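You operate a simulated robot arm through the tools that you are given. There is no shell and no other tool.

The job below is to be done with a simulated two-armed robot. You get a single attempt, and the scene is never put back.

JOB
Fill the oil glass to 8 ml with the air shut off.
Fine: main valve shut, wait for 0 bar; oil spout into the oil inlet, pump, spout back into its holder, then main valve open and 6 bar shown again; spill none.
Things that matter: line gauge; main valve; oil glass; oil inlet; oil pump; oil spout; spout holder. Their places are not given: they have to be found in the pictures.

It is judged by the outcome, as a careful person would: the job done as asked, and still so three seconds after it is handed in. It fails if anything else is knocked over, pushed out of place, dropped, spilled or broken.

ROBOT AND FRAMES
Two 7-joint arms with two-finger parallel grippers on one trunk that stands fixed in place. Base frame: the origin is at the foot of the trunk, x ahead of it, y to its left, z up. Lengths are in m, angles in rad, forces in N, time in s.
The left shoulder is at [0.07, 0.188, 1.315], the right one opposite. With the tool pointing down near the work surface each hand reaches from about 0.1 to 0.6 m from the base axis, measured 20 degrees to its own side. Payload 3.91 kg a hand.
The TCP of each hand is the grasp point between the finger pads, 0.03 m short of the fingertips. In the tool frame z runs along the fingers and y along their closing line. The gripper opens to 0.11 m. The fingers are 0.02 m wide and 0.01 m thick; the gripper's body (0.048 by 0.112 m) begins 0.055 m behind the TCP.
Orientation is told as [roll, pitch, yaw] about the base's x, y, z axes, in that order, counted from this pose: with the fingers straight down and closing along the base's y, the tool's x points along the base's -x, its y along +y and its z along -z.

CONTROLS
- The arms move only by the tool nudge_tool. It takes "left_commands", "right_commands" or both (then of equal length, played together; a hand with none holds still); each is a list of rows, each an object of numbers (a shift or turn left out is 0, a gripper value left out holds the last): "tx", "ty", "tz": the shift along the tool's x, y, z in m; "ax", "ay", "az": the turn, a rotation vector about the tool's x, y, z in rad; "jaw": the gripper command, from -1 (fully open) to 1 (shut), values between in proportion. In form: [{"tx": .., "ty": .., "tz": .., "ax": .., "ay": .., "az": .., "jaw": ..}, ...]. A call has 1 to 20 rows; each row is the pose to reach, as a shift and turn from the pose commanded when the call began, along the tool's axes at that moment. Rows are played at 5 a second. More than 0.05 m and 0.15 rad between two rows, or a gripper value outside its range, and nothing of the call is played. Where a pose cannot be reached the arm comes as near as it can. A force on the tool above 70 N (or 10 N above the force at the start of the call, whichever is more), or a blocked arm, ends the call early, and 0.2 s more pass. The fingers move at their own pace (about 0.072 m/s each) and stop on an object; they squeeze with about 38 N. The grip force told is the motor's: it shows also when the fingers shut on nothing. Time passes only in rows, and 0.2 s behind the last, so rows that repeat a pose let the fingers close. The reply holds the time, the measured pose of the TCP, the force on the tool along the base axes, the opening and the grip force, in the units named above and with some noise, with the torque about the TCP (base axes, N m) and any sound that the robot's microphone picked up.
- Cameras (640 x 400 px; columns grow to the right, rows downward): "scene" is now at [0.1246, 0.0478, 1.5417]; the picture's right is [0.53, -0.85, 0.00], its down [-0.51, -0.31, -0.80] and it looks along [0.68, 0.42, -0.59] (base axes); focal length 305 px, centre (320, 200). "left" rides on the left gripper at [0.072, -0.017, -0.103] in its tool frame; the picture's right is [0.23, 0.97, 0.00], its down [-0.76, 0.18, -0.62] and it looks along [-0.61, 0.14, 0.78] (tool axes); focal length 222 px, centre (320, 200). "right" rides on the right gripper at [0.072, 0.017, -0.103] in its tool frame; the picture's right is [-0.23, 0.97, 0.00], its down [-0.76, -0.18, -0.62] and it looks along [-0.61, -0.14, 0.78] (tool axes); focal length 222 px, centre (320, 200).
- grab_frame(camera): a new picture of that camera. No time passes.
- slide_trunk(by): slides the trunk up (or, below 0, down) by that many m; the arms and the scene camera ride with it, the base frame stays. It gives what a move gives, with no picture.
- turn_head(pan, tilt): turns the head with the scene camera to pan (to the left, within 1.501 rad either way) and tilt (down, from -0.506 to 1.204), counted from straight ahead of the robot. It gives what a move gives.
- measure_at(camera, pixels): for up to 12 pixels [column, row] of the newest picture of that camera ("zoom" is the newest enlarged one), the place [x, y, z] in the base frame of the surface seen there, good to about 0.003 m. No time passes.
- inspect(camera, box): a new picture of the part [left, top, right, bottom] of that camera's present view, enlarged. No time passes.
- hand_in(): hands the job in; it is judged then, once.

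Leave the grippers open and the arms clear of the work at the hand-in unless told otherwise.

The tools are called after "Request:" as name(argument=value, ...) on one line, values as JSON. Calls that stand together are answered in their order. nudge_tool: Moves the arms, as the interface text tells. Its arguments: {"type":"object","properties":{"left_commands":{"type":"array","items":{"type":"object","properties":{"tx":{"type":"number"},"ty":{"type":"number"},"tz":{"type":"number"},"ax":{"type":"number"},"ay":{"type":"number"},"az":{"type":"number"},"jaw":{"type":"number"}}}},"right_commands":{"type":"array","items":{"type":"object","properties":{"tx":{"type":"number"},"ty":{"type":"number"},"tz":{"type":"number"},"ax":{"type":"number"},"ay":{"type":"number"},"az":{"type":"number"},"jaw":{"type":"number"}}}}},"required":[]} The other tools are called the same way: slide_trunk (by) moves the trunk up or down; turn_head (pan, tilt) turns the head that bears the scene camera; grab_frame (camera) takes a picture; measure_at (camera, pixels) gives the place of the surface under pixels of a picture; inspect (camera, box) takes an enlarged picture of a part of a camera's view; hand_in () hands the job in.

At the start:

```text
time: 0.0
left_ee_pos: [0.415, 0.4236, 1.3321]
left_tcp_rot: [0.001, 0.001, 0.001]
left_force: [0.5, -0.1, 0.6]
left_moment: [0.0, 0.01, 0.0]
left_width: 0.1097
left_grasp_force: 0.0
right_ee_pos: [0.3846, 0.0416, 1.3165]
right_tcp_rot: [-0.001, 0.0, -0.002]
right_force: [0.8, 0.2, 0.0]
right_moment: [-0.01, 0.01, -0.01]
right_width: 0.11
right_grasp_force: 0.1
trunk travel left (down, up): [-0.825, 0.115]
head pan, tilt (commanded): [0.553, 0.635]
```

scene: 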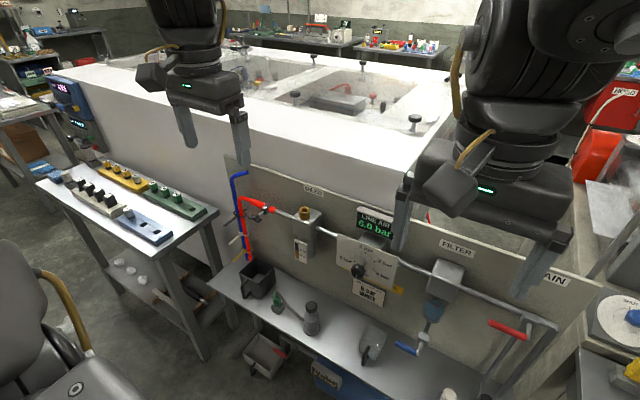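
right: 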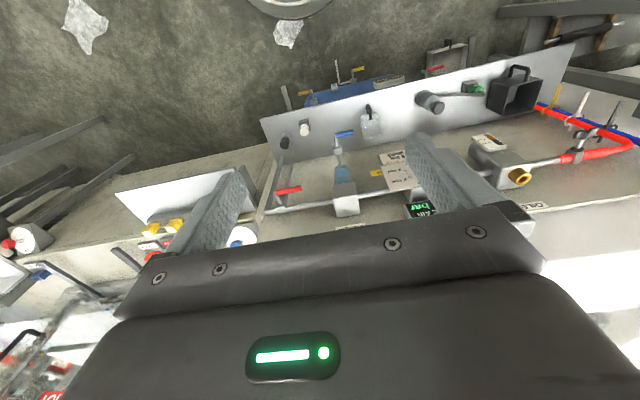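
left: 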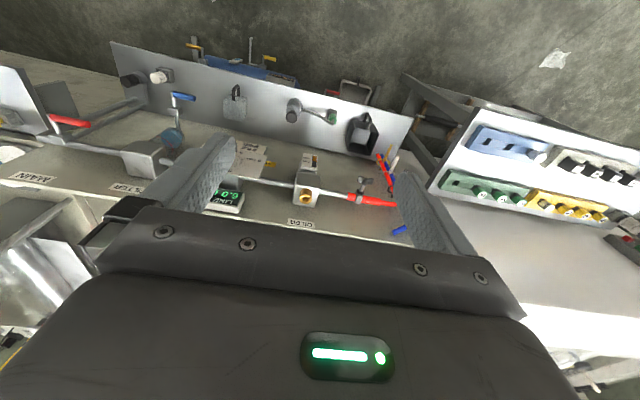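

I see a vertical panel with labels (OILER, LINE AIR 6.0 bar, FILTER, MAIN) and a shelf below it. I will take enlarged pictures of the panel first to find the parts.

Request:
inspect(camera="scene", box=[220, 160, 420, 285])

Request:
inspect(camera="scene", box=[400, 220, 640, 370])

Request:
inspect(camera="scene", box=[220, 250, 460, 400])

```text
3.20 times, centred on (320, 222) of scene
```

zoom: 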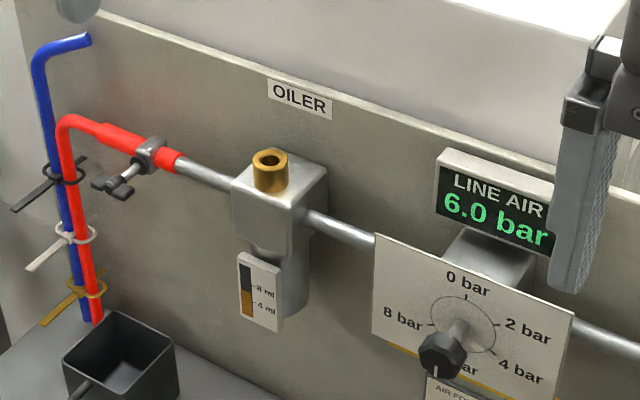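

```text
2.67 times, centred on (520, 295) of scene
```

zoom: 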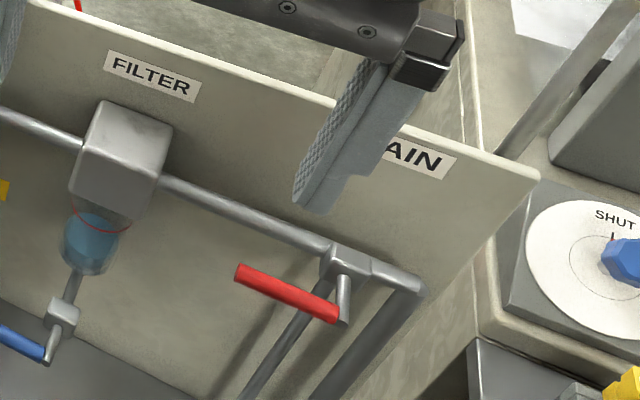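

```text
2.67 times, centred on (340, 325) of scene
```

zoom: 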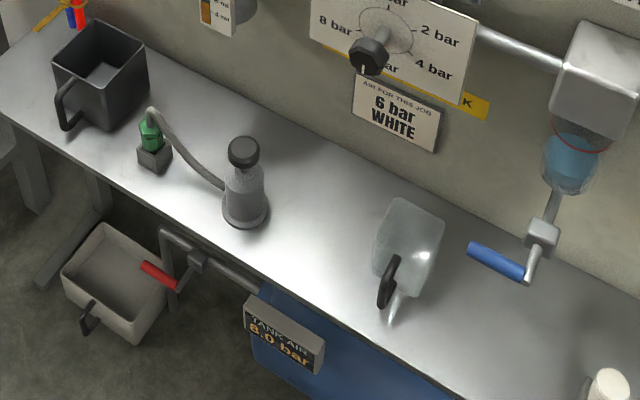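

The oiler has a brass inlet on top and a sight glass marked 4 and 8 ml. The main valve has the red lever at right, and the pump, hose and green spout in its holder are on the shelf. I will measure these on the last zoom (shelf) first.

Request:
measure_at(camera="zoom", pixels=[[245, 145], [245, 185], [245, 215], [150, 130], [155, 158], [150, 113], [185, 155], [180, 230], [300, 250], [20, 110], [100, 60], [400, 250]])

Request:
measure_at(camera="scene", pixels=[[304, 209], [304, 213], [310, 225], [302, 250], [296, 250], [492, 324], [510, 331], [526, 338], [530, 325], [375, 220], [358, 270], [440, 270]])

```text
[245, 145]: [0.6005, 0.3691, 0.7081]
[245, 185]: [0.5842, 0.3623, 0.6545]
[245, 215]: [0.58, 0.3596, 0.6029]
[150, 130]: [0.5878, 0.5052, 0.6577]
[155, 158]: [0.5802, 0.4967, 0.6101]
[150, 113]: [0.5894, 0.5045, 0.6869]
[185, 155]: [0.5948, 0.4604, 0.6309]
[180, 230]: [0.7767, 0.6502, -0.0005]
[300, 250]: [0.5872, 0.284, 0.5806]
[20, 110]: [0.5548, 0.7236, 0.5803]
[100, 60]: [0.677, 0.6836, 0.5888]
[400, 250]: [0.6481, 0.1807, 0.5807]
```

```text
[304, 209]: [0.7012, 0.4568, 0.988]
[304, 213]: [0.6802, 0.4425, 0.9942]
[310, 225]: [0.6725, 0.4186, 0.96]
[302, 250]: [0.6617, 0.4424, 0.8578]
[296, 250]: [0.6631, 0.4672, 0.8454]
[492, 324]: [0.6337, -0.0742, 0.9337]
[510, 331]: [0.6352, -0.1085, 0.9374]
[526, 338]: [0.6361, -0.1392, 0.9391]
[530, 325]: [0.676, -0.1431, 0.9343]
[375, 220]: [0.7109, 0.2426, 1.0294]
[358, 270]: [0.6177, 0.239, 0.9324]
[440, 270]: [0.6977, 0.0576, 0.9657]
```

Shelf height is about z 0.58 and the brass inlet is near (0.69, 0.45, 1.0). The red main lever runs along y near (0.635, -0.10, 0.937). I will turn the head toward the panel and look closer at each part.

Request:
turn_head(pan=0.45, tilt=0.75)

Request:
grab_frame(camera="scene")

Request:
inspect(camera="left", box=[200, 60, 440, 210])

Request:
inspect(camera="right", box=[220, 60, 460, 210])

```text
time: 0.7
left_ee_pos: [0.4133, 0.4233, 1.3321]
left_tcp_rot: [0.0, -0.001, -0.001]
left_force: [-0.1, -0.5, -0.6]
left_moment: [0.02, 0.02, -0.03]
left_width: 0.1103
left_grasp_force: 0.1
right_ee_pos: [0.3844, 0.0402, 1.3172]
right_tcp_rot: [0.0, -0.001, -0.002]
right_force: [0.8, 0.8, -0.9]
right_moment: [0.01, 0.0, -0.05]
right_width: 0.1099
right_grasp_force: 0.0
trunk travel left (down, up): [-0.825, 0.115]
head pan, tilt (commanded): [0.45, 0.75]
```

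```text
taken
```

scene: 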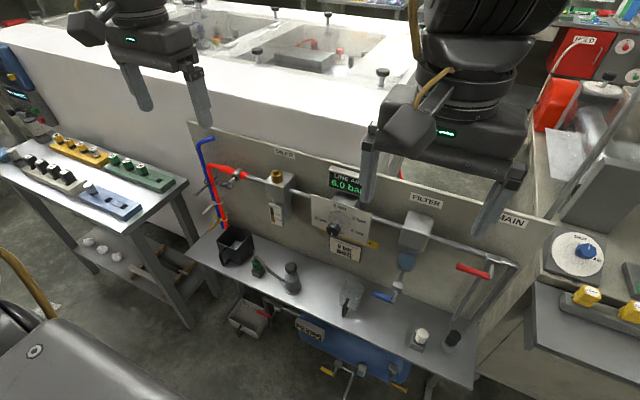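

```text
2.67 times, centred on (320, 135) of left
```

zoom: 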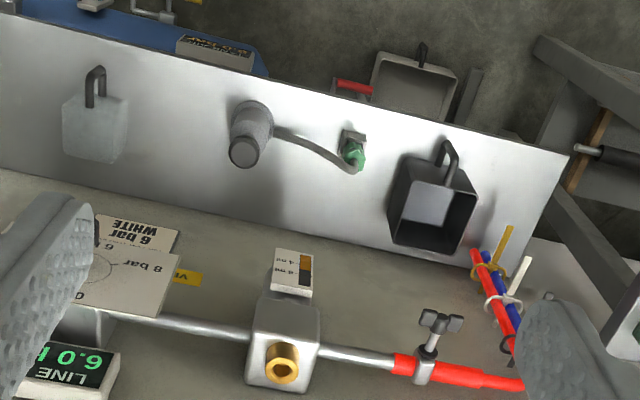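

```text
2.67 times, centred on (340, 135) of right
```

zoom: 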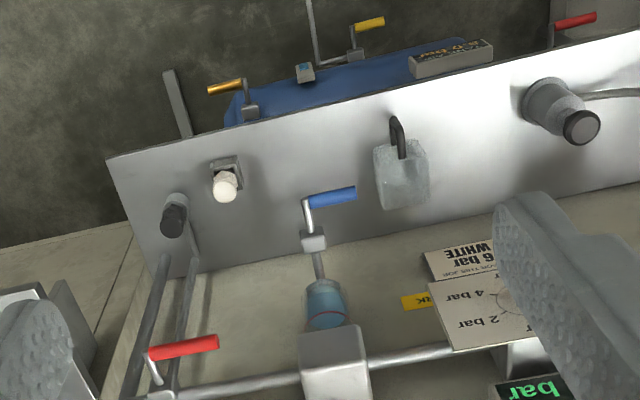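

Now closer pictures of the spout and pump, the oiler glass, and the main valve from the scene camera.

Request:
inspect(camera="scene", box=[235, 240, 325, 300])

Request:
inspect(camera="scene", box=[250, 160, 310, 240])

Request:
inspect(camera="scene", box=[430, 235, 540, 315])

Request:
inspect(camera="scene", box=[180, 130, 260, 240])

```text
6.67 times, centred on (280, 270) of scene
```

zoom: 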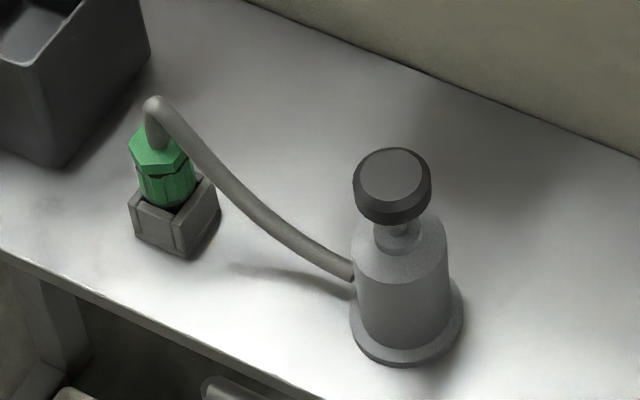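

```text
5.00 times, centred on (280, 200) of scene
```

zoom: 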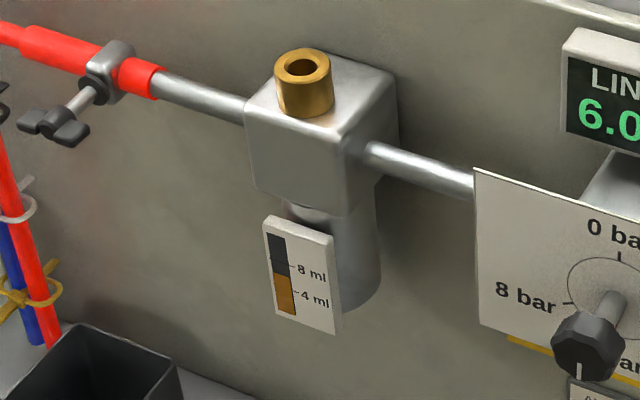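

```text
5.00 times, centred on (485, 275) of scene
```

zoom: 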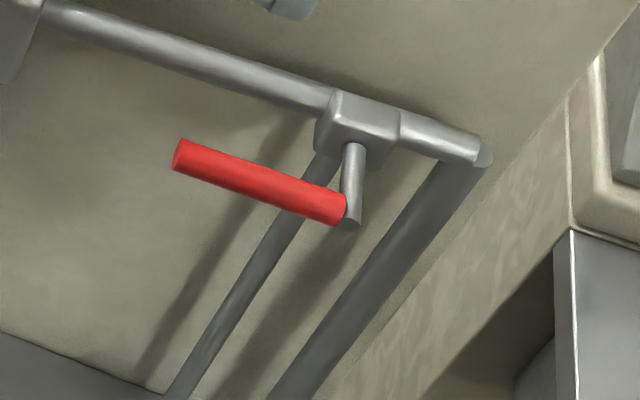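

```text
3.64 times, centred on (220, 185) of scene
```

zoom: 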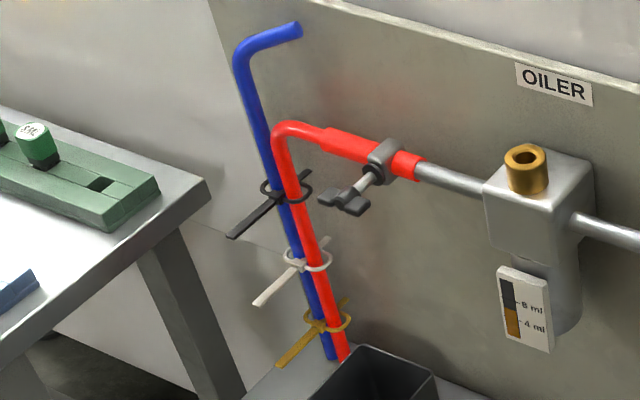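

The main lever is along the pipe (+y from its stem), which is open, and its stem points out toward me. I will take a tight zoom of the valve and measure it.

Request:
inspect(camera="scene", box=[440, 245, 530, 301])

```text
7.11 times, centred on (485, 273) of scene
```

zoom: 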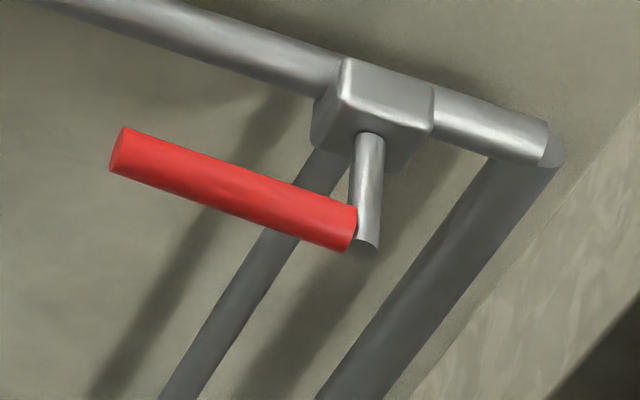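

Measuring the lever's ends, stem, valve body, pipe and panel near it.

Request:
measure_at(camera="zoom", pixels=[[118, 150], [150, 150], [250, 195], [330, 220], [370, 215], [368, 150], [380, 80], [330, 130], [260, 60], [490, 120], [100, 250], [420, 300]])

```text
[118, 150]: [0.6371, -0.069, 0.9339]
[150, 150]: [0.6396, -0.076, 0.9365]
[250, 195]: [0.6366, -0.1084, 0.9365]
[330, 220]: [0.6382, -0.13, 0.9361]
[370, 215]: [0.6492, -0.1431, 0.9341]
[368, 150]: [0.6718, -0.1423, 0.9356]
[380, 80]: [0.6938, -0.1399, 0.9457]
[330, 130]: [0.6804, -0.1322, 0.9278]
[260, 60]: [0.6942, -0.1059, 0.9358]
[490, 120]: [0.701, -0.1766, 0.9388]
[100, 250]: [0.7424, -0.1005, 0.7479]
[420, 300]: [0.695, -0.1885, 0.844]
```

The lever handle runs from y = -0.067 to -0.138 at x ≈ 0.64, z ≈ 0.93, with its stem at y ≈ -0.143. The space below both hands is free (they are at x ≈ 0.4, ahead of the shelf edge), so I will lower the trunk 0.25 m for better reach and view.

Request:
slide_trunk(by=-0.25)

Request:
grab_frame(camera="scene")

```text
time: 3.3
left_ee_pos: [0.4148, 0.4231, 1.0822]
left_tcp_rot: [0.0, -0.001, 0.0]
left_force: [-0.2, -0.6, 1.7]
left_moment: [0.01, -0.01, 0.01]
left_width: 0.1101
left_grasp_force: 0.2
right_ee_pos: [0.3839, 0.0407, 1.0679]
right_tcp_rot: [0.0, 0.0, 0.002]
right_force: [0.1, 0.2, 0.3]
right_moment: [0.01, 0.02, 0.0]
right_width: 0.11
right_grasp_force: 0.1
trunk travel left (down, up): [-0.575, 0.365]
head pan, tilt (commanded): [0.45, 0.75]
```

```text
taken
```

scene: 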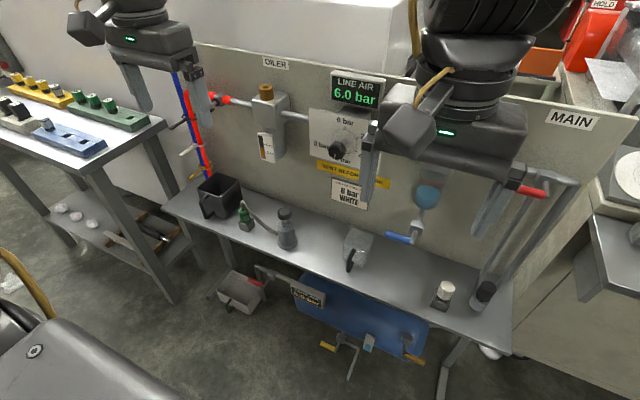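

I now see a yellow sign reading something like "VENT BEFORE ...". I will read it and look at the glass and gauge closely.

Request:
inspect(camera="scene", box=[300, 100, 400, 212])

Request:
inspect(camera="scene", box=[245, 75, 295, 170])

Request:
inspect(camera="scene", box=[225, 190, 305, 255])

Request:
inspect(camera="scene", box=[380, 160, 590, 320])

```text
3.57 times, centred on (350, 156) of scene
```

zoom: 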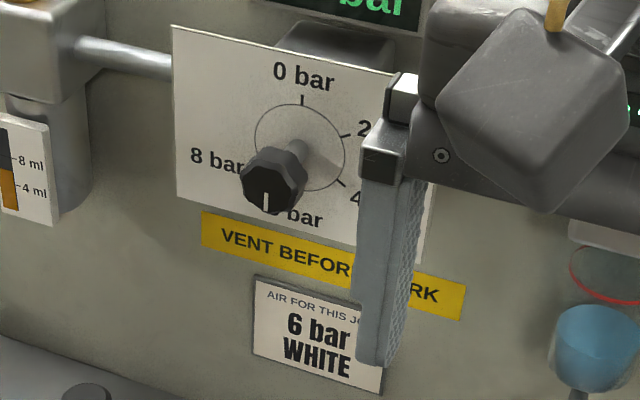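

```text
4.21 times, centred on (270, 122) of scene
```

zoom: 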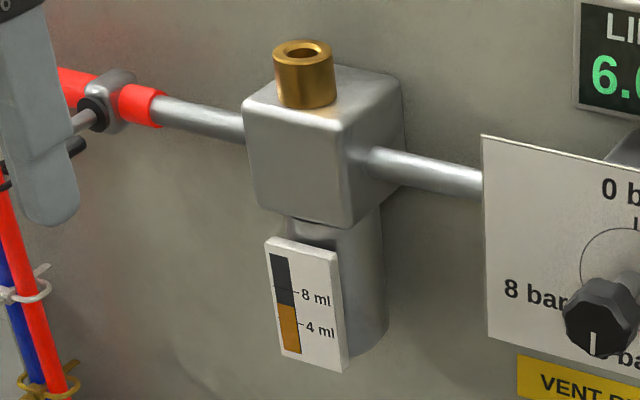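

```text
6.15 times, centred on (265, 222) of scene
```

zoom: 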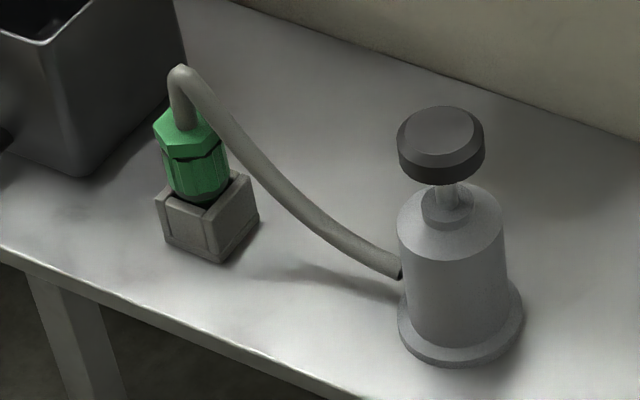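

```text
2.50 times, centred on (485, 240) of scene
```

zoom: 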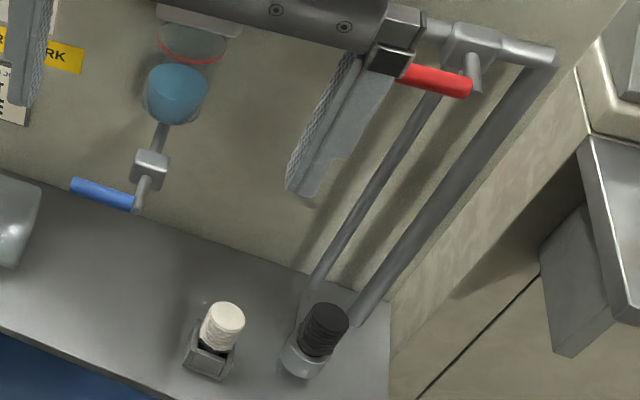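

The regulator points at 6 bar and the level in the glass sits between the 4 and 8 marks. The main valve's second pipe leads to a black silencer, so shutting it should vent the line. I now turn the right hand so its fingers point forward (+x), close them, and bring them in front of and below the red lever.

Request:
nudge_tool(right_commands=[{"tx": -0.014, "ty": -0.0115, "tz": 0.017, "ay": -0.1428, "jaw": 1}, {"tx": -0.028, "ty": -0.023, "tz": 0.034, "ay": -0.2856, "jaw": 1}, {"tx": -0.0425, "ty": -0.034, "tz": 0.051, "ay": -0.4284, "jaw": 1}, {"tx": -0.057, "ty": -0.046, "tz": 0.068, "ay": -0.5712, "jaw": 1}, {"tx": -0.071, "ty": -0.057, "tz": 0.085, "ay": -0.714, "jaw": 1}, {"tx": -0.085, "ty": -0.069, "tz": 0.102, "ay": -0.8568, "jaw": 1}, {"tx": -0.099, "ty": -0.08, "tz": 0.12, "ay": -0.9996, "jaw": 1}, {"tx": -0.113, "ty": -0.092, "tz": 0.137, "ay": -1.1424, "jaw": 1}, {"tx": -0.128, "ty": -0.103, "tz": 0.154, "ay": -1.2852, "jaw": 1}, {"tx": -0.142, "ty": -0.115, "tz": 0.171, "ay": -1.428, "jaw": 1}, {"tx": -0.156, "ty": -0.126, "tz": 0.188, "ay": -1.5708, "jaw": 1}, {"tx": -0.156, "ty": -0.126, "tz": 0.188, "ay": -1.5708, "jaw": 1}])

Request:
grab_frame(camera="scene")

Request:
grab_frame(camera="right")

```text
time: 5.5
left_ee_pos: [0.4093, 0.4245, 1.0824]
left_tcp_rot: [0.002, -0.001, 0.003]
left_force: [1.3, 0.8, -0.8]
left_moment: [-0.03, 0.12, -0.02]
left_width: 0.1099
left_grasp_force: 0.0
right_ee_pos: [0.6045, -0.0667, 0.9356]
right_tcp_rot: [-0.07, -1.389, 0.064]
right_force: [-59.6, -4.8, 21.0]
right_moment: [-0.43, 0.33, -0.3]
right_width: 0.0001
right_grasp_force: 38.4
right hand out of reach, approached as far as the arm can: row 8, 9, 10, 11
trunk travel left (down, up): [-0.575, 0.365]
head pan, tilt (commanded): [0.45, 0.75]
stopped in row 11 (right hand): the force on the tool passed its limit at 155 N (the readings are from after the stop); the commanded pose is now the measured one
```

```text
taken
```

scene: 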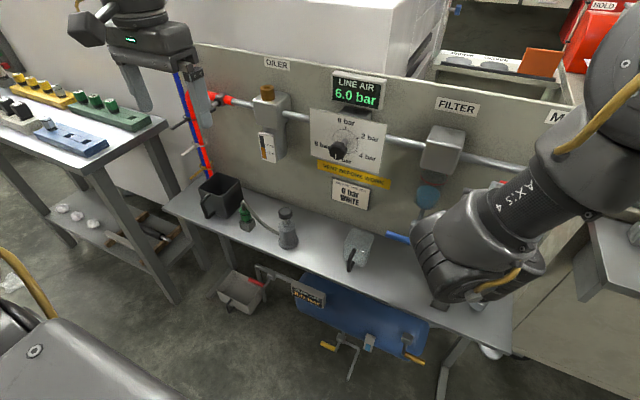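

```text
taken
```

right: 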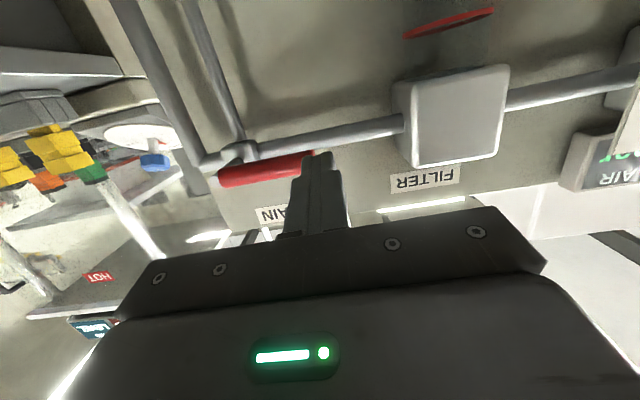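

The hand could not reach that pose and its fingertips pressed against something near the lever end (force -60 N in x). I back it off along its fingers at once.

Request:
nudge_tool(right_commands=[{"tz": -0.02}, {"tz": -0.04}, {"tz": -0.04}])

Request:
grab_frame(camera="right")

Request:
grab_frame(camera="scene")

```text
time: 6.3
left_ee_pos: [0.4152, 0.4248, 1.0807]
left_tcp_rot: [0.0, 0.004, 0.004]
left_force: [1.4, 0.5, -0.6]
left_moment: [0.02, 0.01, -0.02]
left_width: 0.11
left_grasp_force: 0.1
right_ee_pos: [0.5973, -0.0833, 0.9463]
right_tcp_rot: [-0.021, -1.371, -0.003]
right_force: [-0.1, 1.0, 0.2]
right_moment: [0.0, 0.02, 0.0]
right_width: 0.0
right_grasp_force: 37.2
right hand out of reach, approached as far as the arm can: row 1, 2, 3
trunk travel left (down, up): [-0.575, 0.365]
head pan, tilt (commanded): [0.45, 0.75]
```

```text
taken
```

right: 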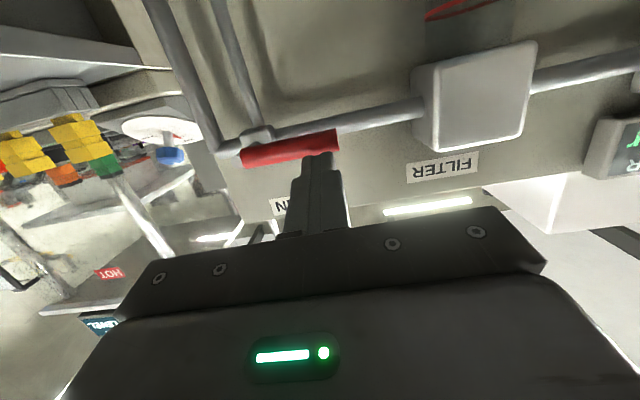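

```text
taken
```

scene: 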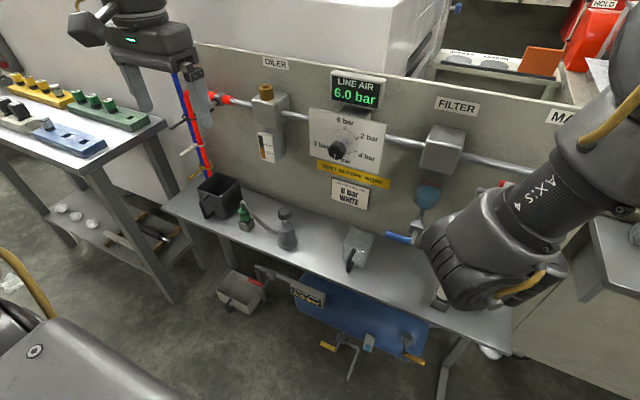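

The hand is free now (force about 0), but the arm is too folded at this low trunk height to come back further. Raising the trunk gives the arm room; the hand will rise straight up from in front of the lever, with nothing above it.

Request:
slide_trunk(by=0.25)

Request:
grab_frame(camera="scene")

```text
time: 8.9
left_ee_pos: [0.4158, 0.4229, 1.3323]
left_tcp_rot: [0.0, 0.002, 0.001]
left_force: [0.9, 0.5, 0.2]
left_moment: [-0.01, -0.01, 0.03]
left_width: 0.1098
left_grasp_force: 0.0
right_ee_pos: [0.5969, -0.0838, 1.2008]
right_tcp_rot: [-0.004, -1.379, -0.022]
right_force: [-0.3, 0.3, -0.8]
right_moment: [0.01, 0.01, 0.03]
right_width: 0.0
right_grasp_force: 37.6
trunk travel left (down, up): [-0.825, 0.115]
head pan, tilt (commanded): [0.45, 0.75]
```

```text
taken
```

scene: 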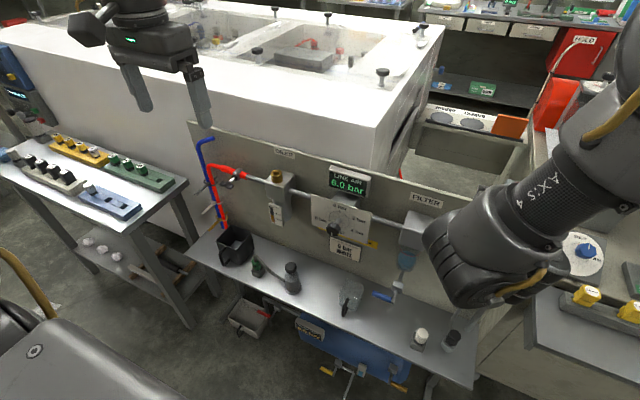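

The hand rose cleanly. I will test that it can now back away from the panel, with a short retreat along its fingers.

Request:
nudge_tool(right_commands=[{"tz": -0.02}, {"tz": -0.04}, {"tz": -0.04}])

```text
time: 9.7
left_ee_pos: [0.4147, 0.4239, 1.332]
left_tcp_rot: [-0.001, 0.004, 0.003]
left_force: [0.1, -0.3, -0.1]
left_moment: [0.0, 0.01, 0.01]
left_width: 0.1099
left_grasp_force: 0.0
right_ee_pos: [0.5843, -0.1026, 1.2105]
right_tcp_rot: [0.002, -1.356, -0.043]
right_force: [-0.3, -0.6, -1.2]
right_moment: [0.0, -0.02, -0.01]
right_width: 0.0003
right_grasp_force: 38.0
right hand out of reach, approached as far as the arm can: row 1, 2, 3
trunk travel left (down, up): [-0.825, 0.115]
head pan, tilt (commanded): [0.45, 0.75]
```

Same arm shape as before, so still folded. I will lower the hand 0.17 m straight down (in front of the panel, tips at x ≈ 0.61) to unfold the arm.

Request:
nudge_tool(right_commands=[{"tx": 0.04, "tz": 0.009}, {"tx": 0.08, "tz": 0.017}, {"tx": 0.12, "tz": 0.02}, {"tx": 0.166, "tz": 0.01}, {"tx": 0.166, "tz": 0.01}])

Request:
grab_frame(camera="right")

Request:
grab_frame(camera="scene")

```text
time: 10.9
left_ee_pos: [0.4161, 0.4232, 1.3322]
left_tcp_rot: [-0.001, 0.002, 0.002]
left_force: [-1.5, -0.3, 0.3]
left_moment: [0.03, 0.0, -0.02]
left_width: 0.1103
left_grasp_force: 0.0
right_ee_pos: [0.6299, -0.0289, 1.0911]
right_tcp_rot: [-0.06, -1.376, 0.049]
right_force: [-0.4, 0.1, 0.1]
right_moment: [0.0, -0.04, -0.01]
right_width: 0.0001
right_grasp_force: 38.3
right hand out of reach, approached as far as the arm can: row 1, 2, 3, 4, 5
trunk travel left (down, up): [-0.825, 0.115]
head pan, tilt (commanded): [0.45, 0.75]
```

```text
taken
```

right: 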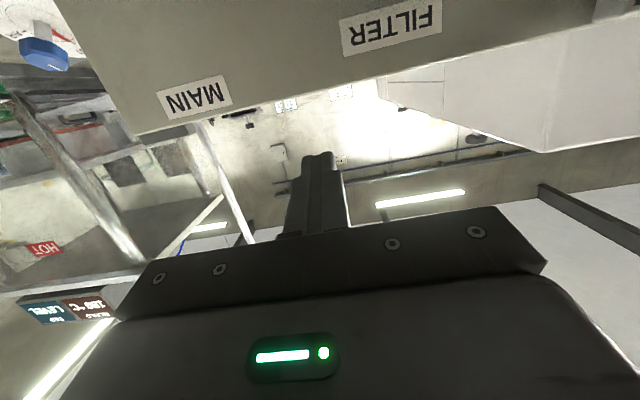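

```text
taken
```

scene: 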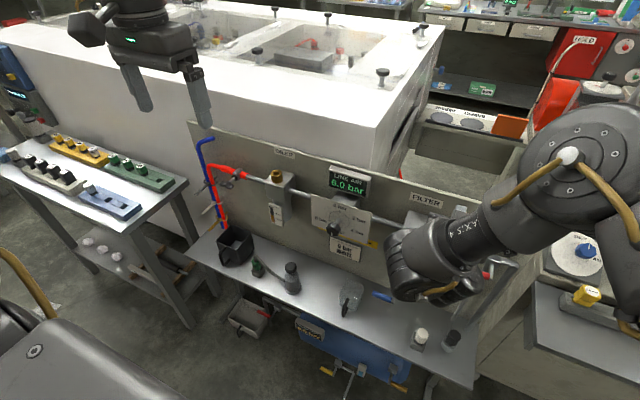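

The arm still reports a limit, so it is likely a wrist joint limit. I will measure where the elbow (570,155), forearm (480,220) and wrist (410,265) are, to understand the arm's shape.

Request:
measure_at(camera="scene", pixels=[[567, 155], [620, 120], [520, 190], [480, 215], [450, 235], [410, 255], [405, 285], [440, 290], [620, 200], [465, 285]])

```text
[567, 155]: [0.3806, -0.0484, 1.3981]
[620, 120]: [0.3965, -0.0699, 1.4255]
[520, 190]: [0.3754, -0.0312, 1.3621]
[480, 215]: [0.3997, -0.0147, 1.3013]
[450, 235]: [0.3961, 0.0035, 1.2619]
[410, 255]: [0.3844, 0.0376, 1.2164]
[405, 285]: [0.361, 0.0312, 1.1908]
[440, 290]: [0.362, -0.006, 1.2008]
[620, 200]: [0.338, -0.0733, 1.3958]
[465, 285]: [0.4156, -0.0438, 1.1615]
```

The elbow sits at about (0.42, -0.09, 1.39) and the wrist at (0.42, -0.02, 1.15), so the arm is folded near its limit; being lower relative to the shoulder will unfold it. I raise the trunk 0.1 m first, then lower the hand in front of the panel.

Request:
slide_trunk(by=0.1)

Request:
nudge_tool(right_commands=[{"tx": 0.04, "ty": -0.01}, {"tx": 0.08, "ty": -0.02}, {"tx": 0.12, "ty": -0.03}, {"tx": 0.14, "ty": -0.04}, {"tx": 0.14, "ty": -0.04}])

```text
time: 12.2
left_ee_pos: [0.4142, 0.4225, 1.4321]
left_tcp_rot: [0.001, 0.002, 0.003]
left_force: [-0.2, -0.6, -0.4]
left_moment: [-0.03, 0.01, -0.01]
left_width: 0.1099
left_grasp_force: 0.0
right_ee_pos: [0.6303, -0.0306, 1.1917]
right_tcp_rot: [-0.056, -1.378, 0.046]
right_force: [-0.3, -0.7, -0.6]
right_moment: [0.01, -0.01, -0.02]
right_width: 0.0001
right_grasp_force: 37.4
trunk travel left (down, up): [-0.925, 0.015]
head pan, tilt (commanded): [0.45, 0.75]
```

```text
time: 13.4
left_ee_pos: [0.4137, 0.4303, 1.43]
left_tcp_rot: [-0.006, 0.003, 0.004]
left_force: [-0.2, 1.0, -1.3]
left_moment: [-0.05, -0.05, 0.0]
left_width: 0.1099
left_grasp_force: 0.1
right_ee_pos: [0.6015, -0.0646, 1.0556]
right_tcp_rot: [-0.081, -1.378, 0.07]
right_force: [1.5, 0.5, 0.9]
right_moment: [-0.01, 0.0, -0.06]
right_width: 0.0001
right_grasp_force: 37.5
right hand out of reach, approached as far as the arm can: row 1, 2
trunk travel left (down, up): [-0.925, 0.015]
head pan, tilt (commanded): [0.45, 0.75]
```

Now the hand is in reach at (0.60, -0.065, 1.056), fingers forward. I move it back and down to (0.55, -0.08, 0.905), in front of and just below the lever.

Request:
nudge_tool(right_commands=[{"tx": 0.03, "ty": -0.003, "tz": -0.03}, {"tx": 0.065, "ty": -0.006, "tz": -0.04}, {"tx": 0.1, "ty": -0.01, "tz": -0.04}, {"tx": 0.135, "ty": -0.013, "tz": -0.03}, {"tx": 0.157, "ty": -0.015, "tz": -0.02}, {"tx": 0.157, "ty": -0.015, "tz": -0.02}])

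Request:
grab_frame(camera="scene")

Request:
grab_frame(camera="right")

```text
time: 14.8
left_ee_pos: [0.4139, 0.4232, 1.4309]
left_tcp_rot: [-0.002, 0.001, 0.001]
left_force: [-0.2, 0.2, -0.1]
left_moment: [0.0, 0.03, -0.01]
left_width: 0.11
left_grasp_force: 0.0
right_ee_pos: [0.5513, -0.091, 0.9222]
right_tcp_rot: [-0.058, -1.377, 0.047]
right_force: [0.5, -0.3, 0.4]
right_moment: [0.0, -0.03, 0.01]
right_width: 0.0001
right_grasp_force: 37.7
right hand out of reach, approached as far as the arm can: row 5, 6
trunk travel left (down, up): [-0.925, 0.015]
head pan, tilt (commanded): [0.45, 0.75]
```

```text
taken
```

scene: 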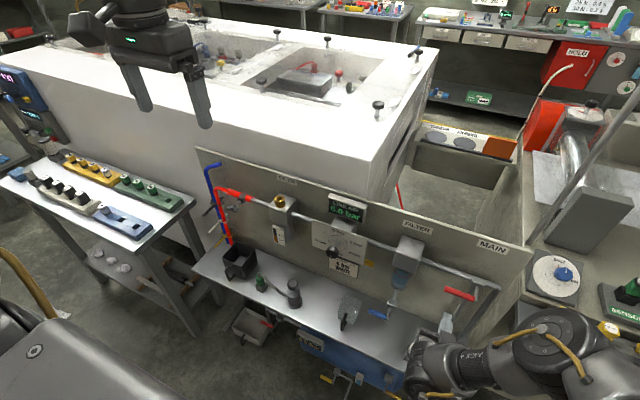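

```text
taken
```

right: 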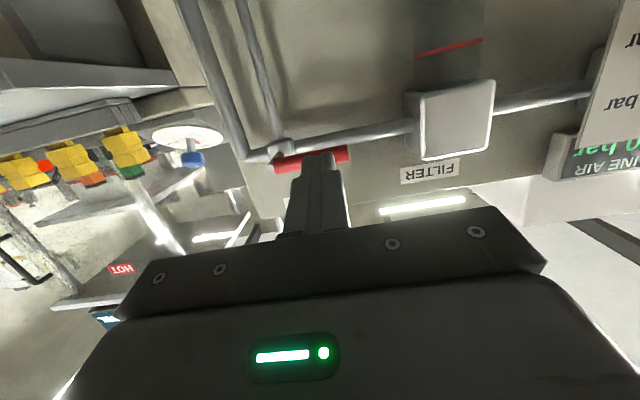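

The arm stops at z = 0.922 there. I check where the elbow (545,345) and wrist (430,355) are now.

Request:
measure_at(camera="scene", pixels=[[545, 340], [600, 330], [500, 360], [460, 365], [430, 350], [425, 380], [630, 370], [445, 325]])

```text
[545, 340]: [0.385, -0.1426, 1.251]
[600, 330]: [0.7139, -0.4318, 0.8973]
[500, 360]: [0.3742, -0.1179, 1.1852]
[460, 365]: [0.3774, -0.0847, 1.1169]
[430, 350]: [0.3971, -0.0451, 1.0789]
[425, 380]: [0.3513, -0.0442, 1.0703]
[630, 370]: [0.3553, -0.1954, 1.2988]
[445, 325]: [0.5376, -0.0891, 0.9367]
```

The wrist bend is at its limit with fingers fully level. I'll tilt the fingers about 0.3 rad more downward, which still lets them reach under the lever, and go to (0.55, -0.085, 0.89).

Request:
nudge_tool(right_commands=[{"tx": 0.01, "ty": 0.002, "tz": 0.0, "ay": 0.1}, {"tx": 0.02, "ty": 0.004, "tz": 0.003, "ay": 0.2}, {"tx": 0.0314, "ty": 0.006, "tz": 0.006, "ay": 0.3}, {"tx": 0.0314, "ty": 0.006, "tz": 0.006, "ay": 0.3}])

Request:
grab_frame(camera="right")

```text
time: 15.8
left_ee_pos: [0.4152, 0.4227, 1.4323]
left_tcp_rot: [0.001, 0.001, 0.001]
left_force: [-1.1, -0.5, -1.0]
left_moment: [0.02, 0.05, -0.01]
left_width: 0.1102
left_grasp_force: 0.0
right_ee_pos: [0.5514, -0.0842, 0.8953]
right_tcp_rot: [0.153, -1.071, -0.189]
right_force: [-0.3, 0.0, -0.3]
right_moment: [0.02, 0.0, -0.01]
right_width: 0.0001
right_grasp_force: 37.6
right hand out of reach, approached as far as the arm can: row 1, 2, 3, 4
trunk travel left (down, up): [-0.925, 0.015]
head pan, tilt (commanded): [0.45, 0.75]
```

```text
taken
```

right: 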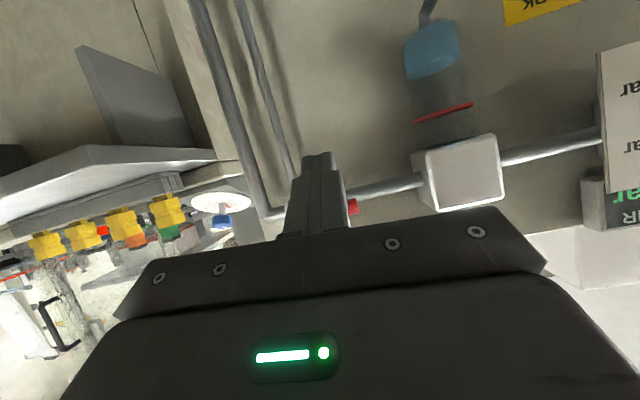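

The hand is at (0.551, -0.084, 0.895) with fingers slanting forward-down; in the right picture the red lever tip is just right of the fingers. I move forward under the lever, then read the pose and force.

Request:
nudge_tool(right_commands=[{"tx": -0.0082, "ty": 0.001, "tz": 0.024}, {"tx": -0.0165, "ty": 0.002, "tz": 0.0478}, {"tx": -0.0338, "ty": 0.004, "tz": 0.0634}, {"tx": -0.0338, "ty": 0.004, "tz": 0.0634}])

Request:
grab_frame(camera="right")

Request:
inspect(camera="scene", box=[400, 250, 560, 350])

```text
time: 16.8
left_ee_pos: [0.4143, 0.4209, 1.4313]
left_tcp_rot: [0.0, -0.001, 0.003]
left_force: [0.2, 0.9, -0.3]
left_moment: [0.01, -0.01, 0.01]
left_width: 0.1101
left_grasp_force: 0.0
right_ee_pos: [0.5964, -0.0722, 0.9252]
right_tcp_rot: [0.149, -1.071, -0.191]
right_force: [0.0, 0.0, -0.1]
right_moment: [0.01, 0.02, 0.03]
right_width: 0.0001
right_grasp_force: 38.0
right hand out of reach, approached as far as the arm can: row 1, 2, 3, 4
trunk travel left (down, up): [-0.925, 0.015]
head pan, tilt (commanded): [0.45, 0.75]
```

```text
taken
```

right: 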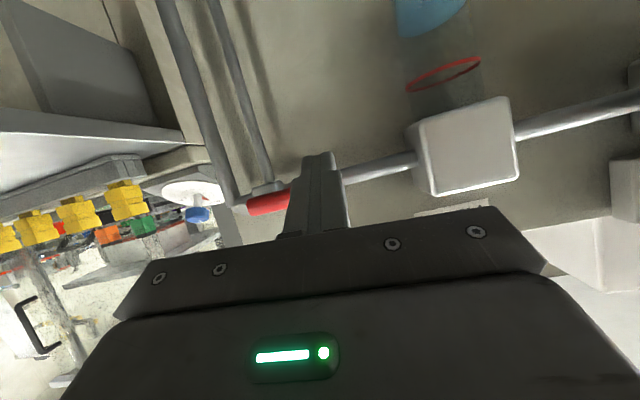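

```text
4.00 times, centred on (480, 300) of scene
```

zoom: 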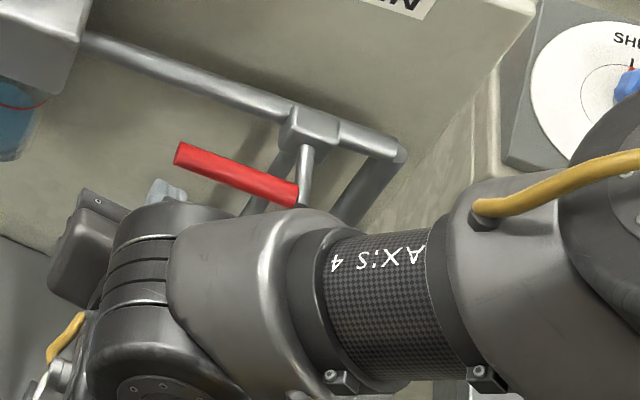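

The arm keeps hitting a joint limit with fingers forward, so I change the plan. I will go back to fingers-down and approach the lever from above, pinching it across x. First I retreat and rotate the fingers back down.

Request:
nudge_tool(right_commands=[{"tx": 0.014, "ty": -0.0015, "tz": -0.026}, {"tx": 0.02, "ty": -0.001, "tz": -0.055, "ay": 0.1}, {"tx": 0.005, "ty": 0.0, "tz": -0.08, "ay": 0.23}, {"tx": -0.02, "ty": 0.001, "tz": -0.1, "ay": 0.36}, {"tx": -0.04, "ty": 0.002, "tz": -0.12, "ay": 0.5}, {"tx": -0.06, "ty": 0.003, "tz": -0.14, "ay": 0.64}, {"tx": -0.08, "ty": 0.005, "tz": -0.159, "ay": 0.78}, {"tx": -0.084, "ty": 0.0055, "tz": -0.159, "ay": 0.92}, {"tx": -0.084, "ty": 0.0055, "tz": -0.159, "ay": 1.07}, {"tx": -0.084, "ty": 0.0055, "tz": -0.159, "ay": 1.07}])

Request:
grab_frame(camera="scene")

```text
time: 19.0
left_ee_pos: [0.4157, 0.4235, 1.4308]
left_tcp_rot: [0.0, 0.001, 0.002]
left_force: [0.1, 0.1, 0.4]
left_moment: [0.0, 0.0, 0.01]
left_width: 0.11
left_grasp_force: 0.0
right_ee_pos: [0.4955, -0.0686, 1.0734]
right_tcp_rot: [0.071, -0.006, -0.054]
right_force: [0.1, -0.6, -0.3]
right_moment: [0.0, -0.03, 0.03]
right_width: 0.0
right_grasp_force: 37.3
trunk travel left (down, up): [-0.925, 0.015]
head pan, tilt (commanded): [0.45, 0.75]
```

```text
taken
```

scene: 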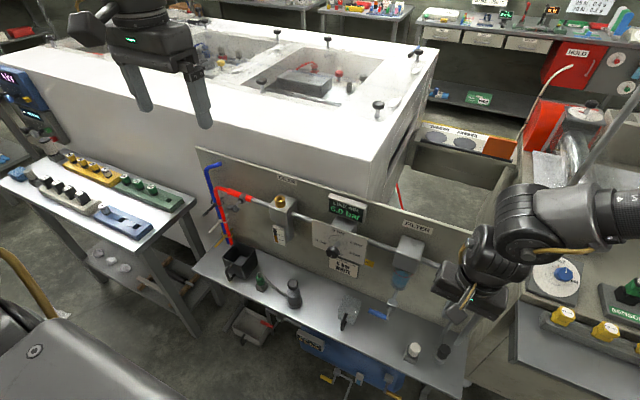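

Tool-down is reached cleanly: (0.496, -0.069, 1.073). I check how the forearm lies now, measuring along it, and take a right-hand picture.

Request:
measure_at(camera="scene", pixels=[[630, 210], [600, 225], [560, 215], [520, 215], [500, 260], [470, 285], [465, 320]])

Request:
grab_frame(camera="right")

```text
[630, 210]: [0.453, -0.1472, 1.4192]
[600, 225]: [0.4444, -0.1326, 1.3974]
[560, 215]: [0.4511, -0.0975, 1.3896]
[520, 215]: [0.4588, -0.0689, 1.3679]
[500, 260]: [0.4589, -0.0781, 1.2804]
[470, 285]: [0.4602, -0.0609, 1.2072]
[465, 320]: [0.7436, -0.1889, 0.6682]
```

```text
taken
```

right: 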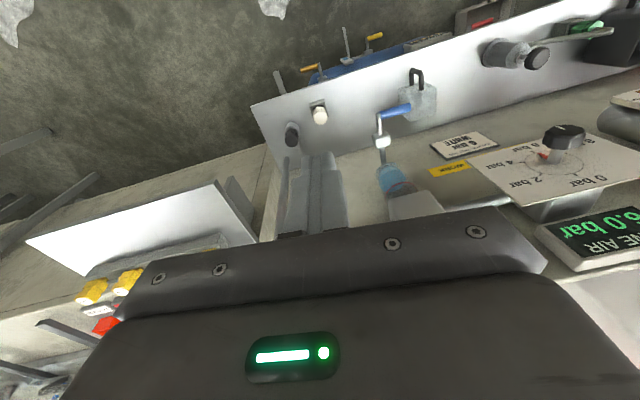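

The wrist is about 0.27 m above the grasp point. Staying here, clear of the panel, I turn the hand about the vertical by -90° so the fingers close along x, and set a partly open jaw.

Request:
nudge_tool(right_commands=[{"az": 0.14, "jaw": 0.27}, {"az": 0.28, "jaw": 0.27}, {"az": 0.42, "jaw": 0.27}, {"az": 0.56, "jaw": 0.27}, {"az": 0.7, "jaw": 0.27}, {"az": 0.84, "jaw": 0.27}, {"az": 0.98, "jaw": 0.27}, {"az": 1.12, "jaw": 0.27}, {"az": 1.26, "jaw": 0.27}, {"az": 1.4, "jaw": 0.27}, {"az": 1.517, "jaw": 0.27}, {"az": 1.517, "jaw": 0.27}])

Request:
grab_frame(camera="scene")

```text
time: 21.6
left_ee_pos: [0.4147, 0.423, 1.4307]
left_tcp_rot: [-0.001, 0.002, 0.002]
left_force: [0.0, 0.3, 0.1]
left_moment: [-0.04, -0.01, -0.04]
left_width: 0.11
left_grasp_force: 0.1
right_ee_pos: [0.4944, -0.0686, 1.0733]
right_tcp_rot: [0.011, 0.07, -1.571]
right_force: [-0.2, 0.4, 0.1]
right_moment: [-0.02, -0.02, -0.03]
right_width: 0.0404
right_grasp_force: 0.1
trunk travel left (down, up): [-0.925, 0.015]
head pan, tilt (commanded): [0.45, 0.75]
```

```text
taken
```

scene: 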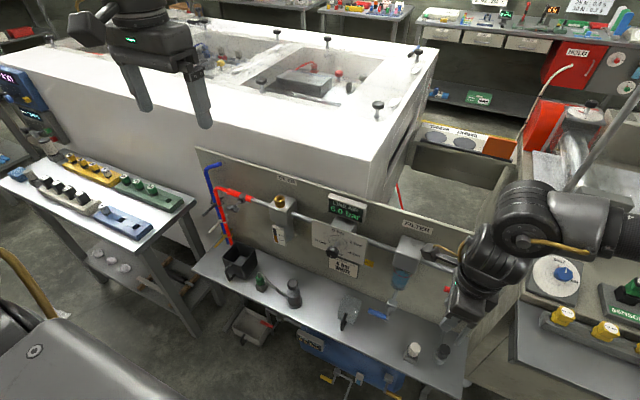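

Reached with the fingers closing along x. Now I move over the lever's free end: target (0.643, -0.082, 1.02), removing the small tilt.

Request:
nudge_tool(right_commands=[{"tx": -0.003, "ty": 0.04, "tz": 0.0, "ay": -0.03}, {"tx": -0.006, "ty": 0.08, "tz": 0.01, "ay": -0.05}, {"tx": -0.01, "ty": 0.12, "tz": 0.03, "ay": -0.07}, {"tx": -0.0134, "ty": 0.149, "tz": 0.053, "ay": -0.07}, {"tx": -0.0134, "ty": 0.149, "tz": 0.053, "ay": -0.07}])

Request:
grab_frame(camera="scene")

Request:
grab_frame(camera="right")

```text
time: 22.8
left_ee_pos: [0.4139, 0.4234, 1.4323]
left_tcp_rot: [-0.001, 0.003, 0.001]
left_force: [0.1, -0.6, -0.1]
left_moment: [0.01, 0.03, 0.02]
left_width: 0.1098
left_grasp_force: 0.1
right_ee_pos: [0.6451, -0.0797, 1.0215]
right_tcp_rot: [0.012, 0.001, -1.569]
right_force: [0.6, 0.0, 0.0]
right_moment: [0.03, -0.04, 0.0]
right_width: 0.0402
right_grasp_force: 0.1
trunk travel left (down, up): [-0.925, 0.015]
head pan, tilt (commanded): [0.45, 0.75]
```

```text
taken
```

scene: 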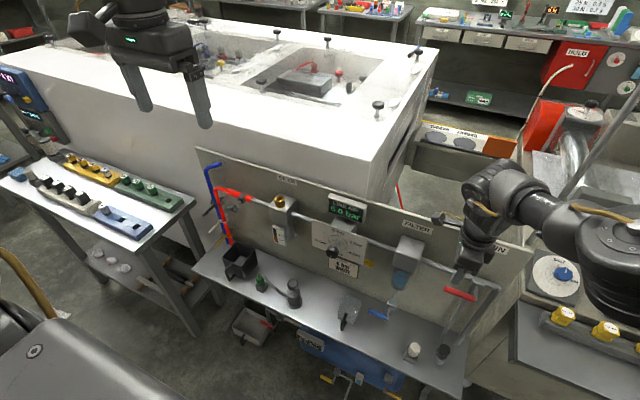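

```text
taken
```

right: 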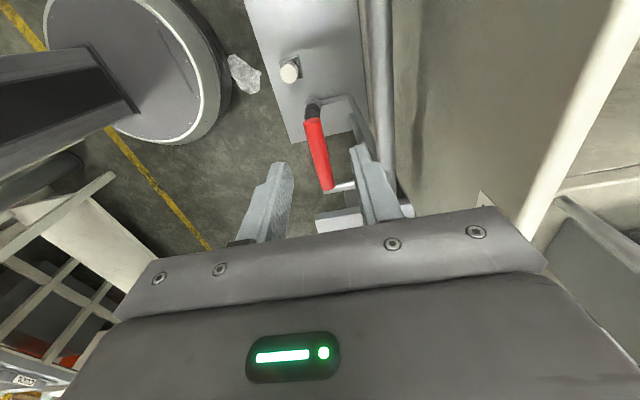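

The lever lies between the open fingers. I zoom in to check the clearance to the pipe behind.

Request:
inspect(camera="scene", box=[430, 230, 520, 320])

Request:
inspect(camera="right", box=[230, 80, 430, 240])

```text
4.44 times, centred on (475, 275) of scene
```

zoom: 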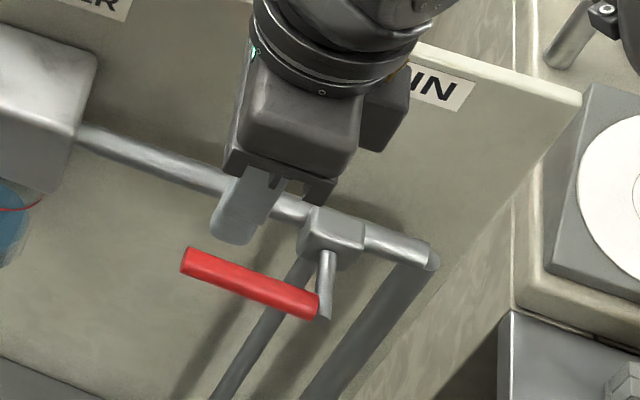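

```text
2.50 times, centred on (330, 160) of right
```

zoom: 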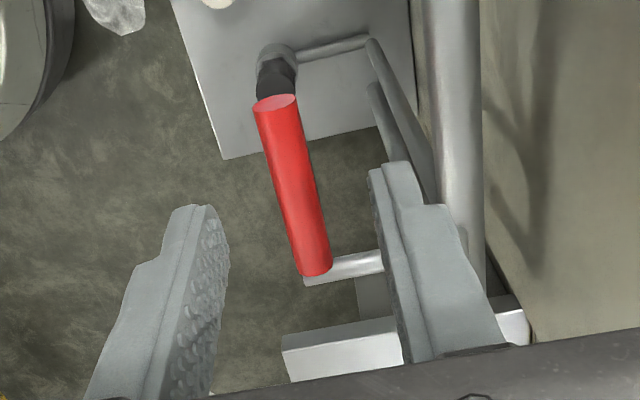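

I measure the lever, stem and fingers in this right-hand zoom to fix the heights and x clearances.

Request:
measure_at(camera="zoom", pixels=[[275, 101], [280, 150], [295, 210], [312, 262], [350, 268], [340, 345], [505, 320], [195, 215], [385, 175], [415, 180]])

```text
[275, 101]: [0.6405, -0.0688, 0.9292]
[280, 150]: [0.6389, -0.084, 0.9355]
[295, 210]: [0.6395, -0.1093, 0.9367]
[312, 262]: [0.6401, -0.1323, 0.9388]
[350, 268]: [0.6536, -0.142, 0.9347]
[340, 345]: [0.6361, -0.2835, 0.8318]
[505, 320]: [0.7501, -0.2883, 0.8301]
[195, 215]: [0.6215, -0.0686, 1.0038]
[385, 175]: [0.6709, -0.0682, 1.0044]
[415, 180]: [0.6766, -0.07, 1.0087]
```

The lever centre is x = 0.640, z = 0.929, with its free end at y = -0.0685. I lower the open fingers around it to z = 0.942 at y = -0.085.

Request:
nudge_tool(right_commands=[{"tx": -0.005, "ty": -0.005, "tz": 0.03}, {"tx": -0.005, "ty": -0.005, "tz": 0.055}, {"tx": -0.005, "ty": -0.005, "tz": 0.08}, {"tx": -0.005, "ty": -0.005, "tz": 0.08}])

Request:
inspect(camera="right", box=[230, 80, 430, 240])

```text
time: 23.8
left_ee_pos: [0.4147, 0.4234, 1.4314]
left_tcp_rot: [-0.001, 0.001, 0.001]
left_force: [0.2, -0.4, -0.1]
left_moment: [0.0, 0.01, 0.01]
left_width: 0.1102
left_grasp_force: 0.0
right_ee_pos: [0.6427, -0.0841, 0.9397]
right_tcp_rot: [0.011, 0.001, -1.573]
right_force: [-0.1, 0.3, 0.2]
right_moment: [-0.02, 0.02, -0.03]
right_width: 0.0401
right_grasp_force: 0.0
trunk travel left (down, up): [-0.925, 0.015]
head pan, tilt (commanded): [0.45, 0.75]
```

```text
2.50 times, centred on (330, 160) of right
```

zoom: 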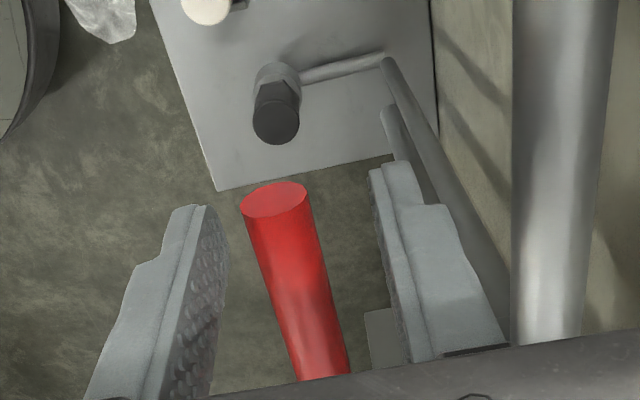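

The lever is between the pads with clearance to the pipe. I close the fingers on it, shifting 2 mm to centre.

Request:
nudge_tool(right_commands=[{"ty": -0.002, "jaw": 0.6}, {"ty": -0.002, "jaw": 0.8}, {"ty": -0.002, "jaw": 1}, {"ty": -0.002, "jaw": 1}])

```text
time: 24.8
left_ee_pos: [0.4149, 0.4239, 1.4307]
left_tcp_rot: [0.0, 0.004, 0.002]
left_force: [-0.6, -0.3, -1.2]
left_moment: [0.0, 0.02, -0.04]
left_width: 0.1098
left_grasp_force: 0.0
right_ee_pos: [0.6407, -0.0847, 0.9393]
right_tcp_rot: [0.011, 0.002, -1.572]
right_force: [4.3, -0.3, 1.7]
right_moment: [-0.12, -0.06, 0.09]
right_width: 0.0153
right_grasp_force: 45.3
trunk travel left (down, up): [-0.925, 0.015]
head pan, tilt (commanded): [0.45, 0.75]
```

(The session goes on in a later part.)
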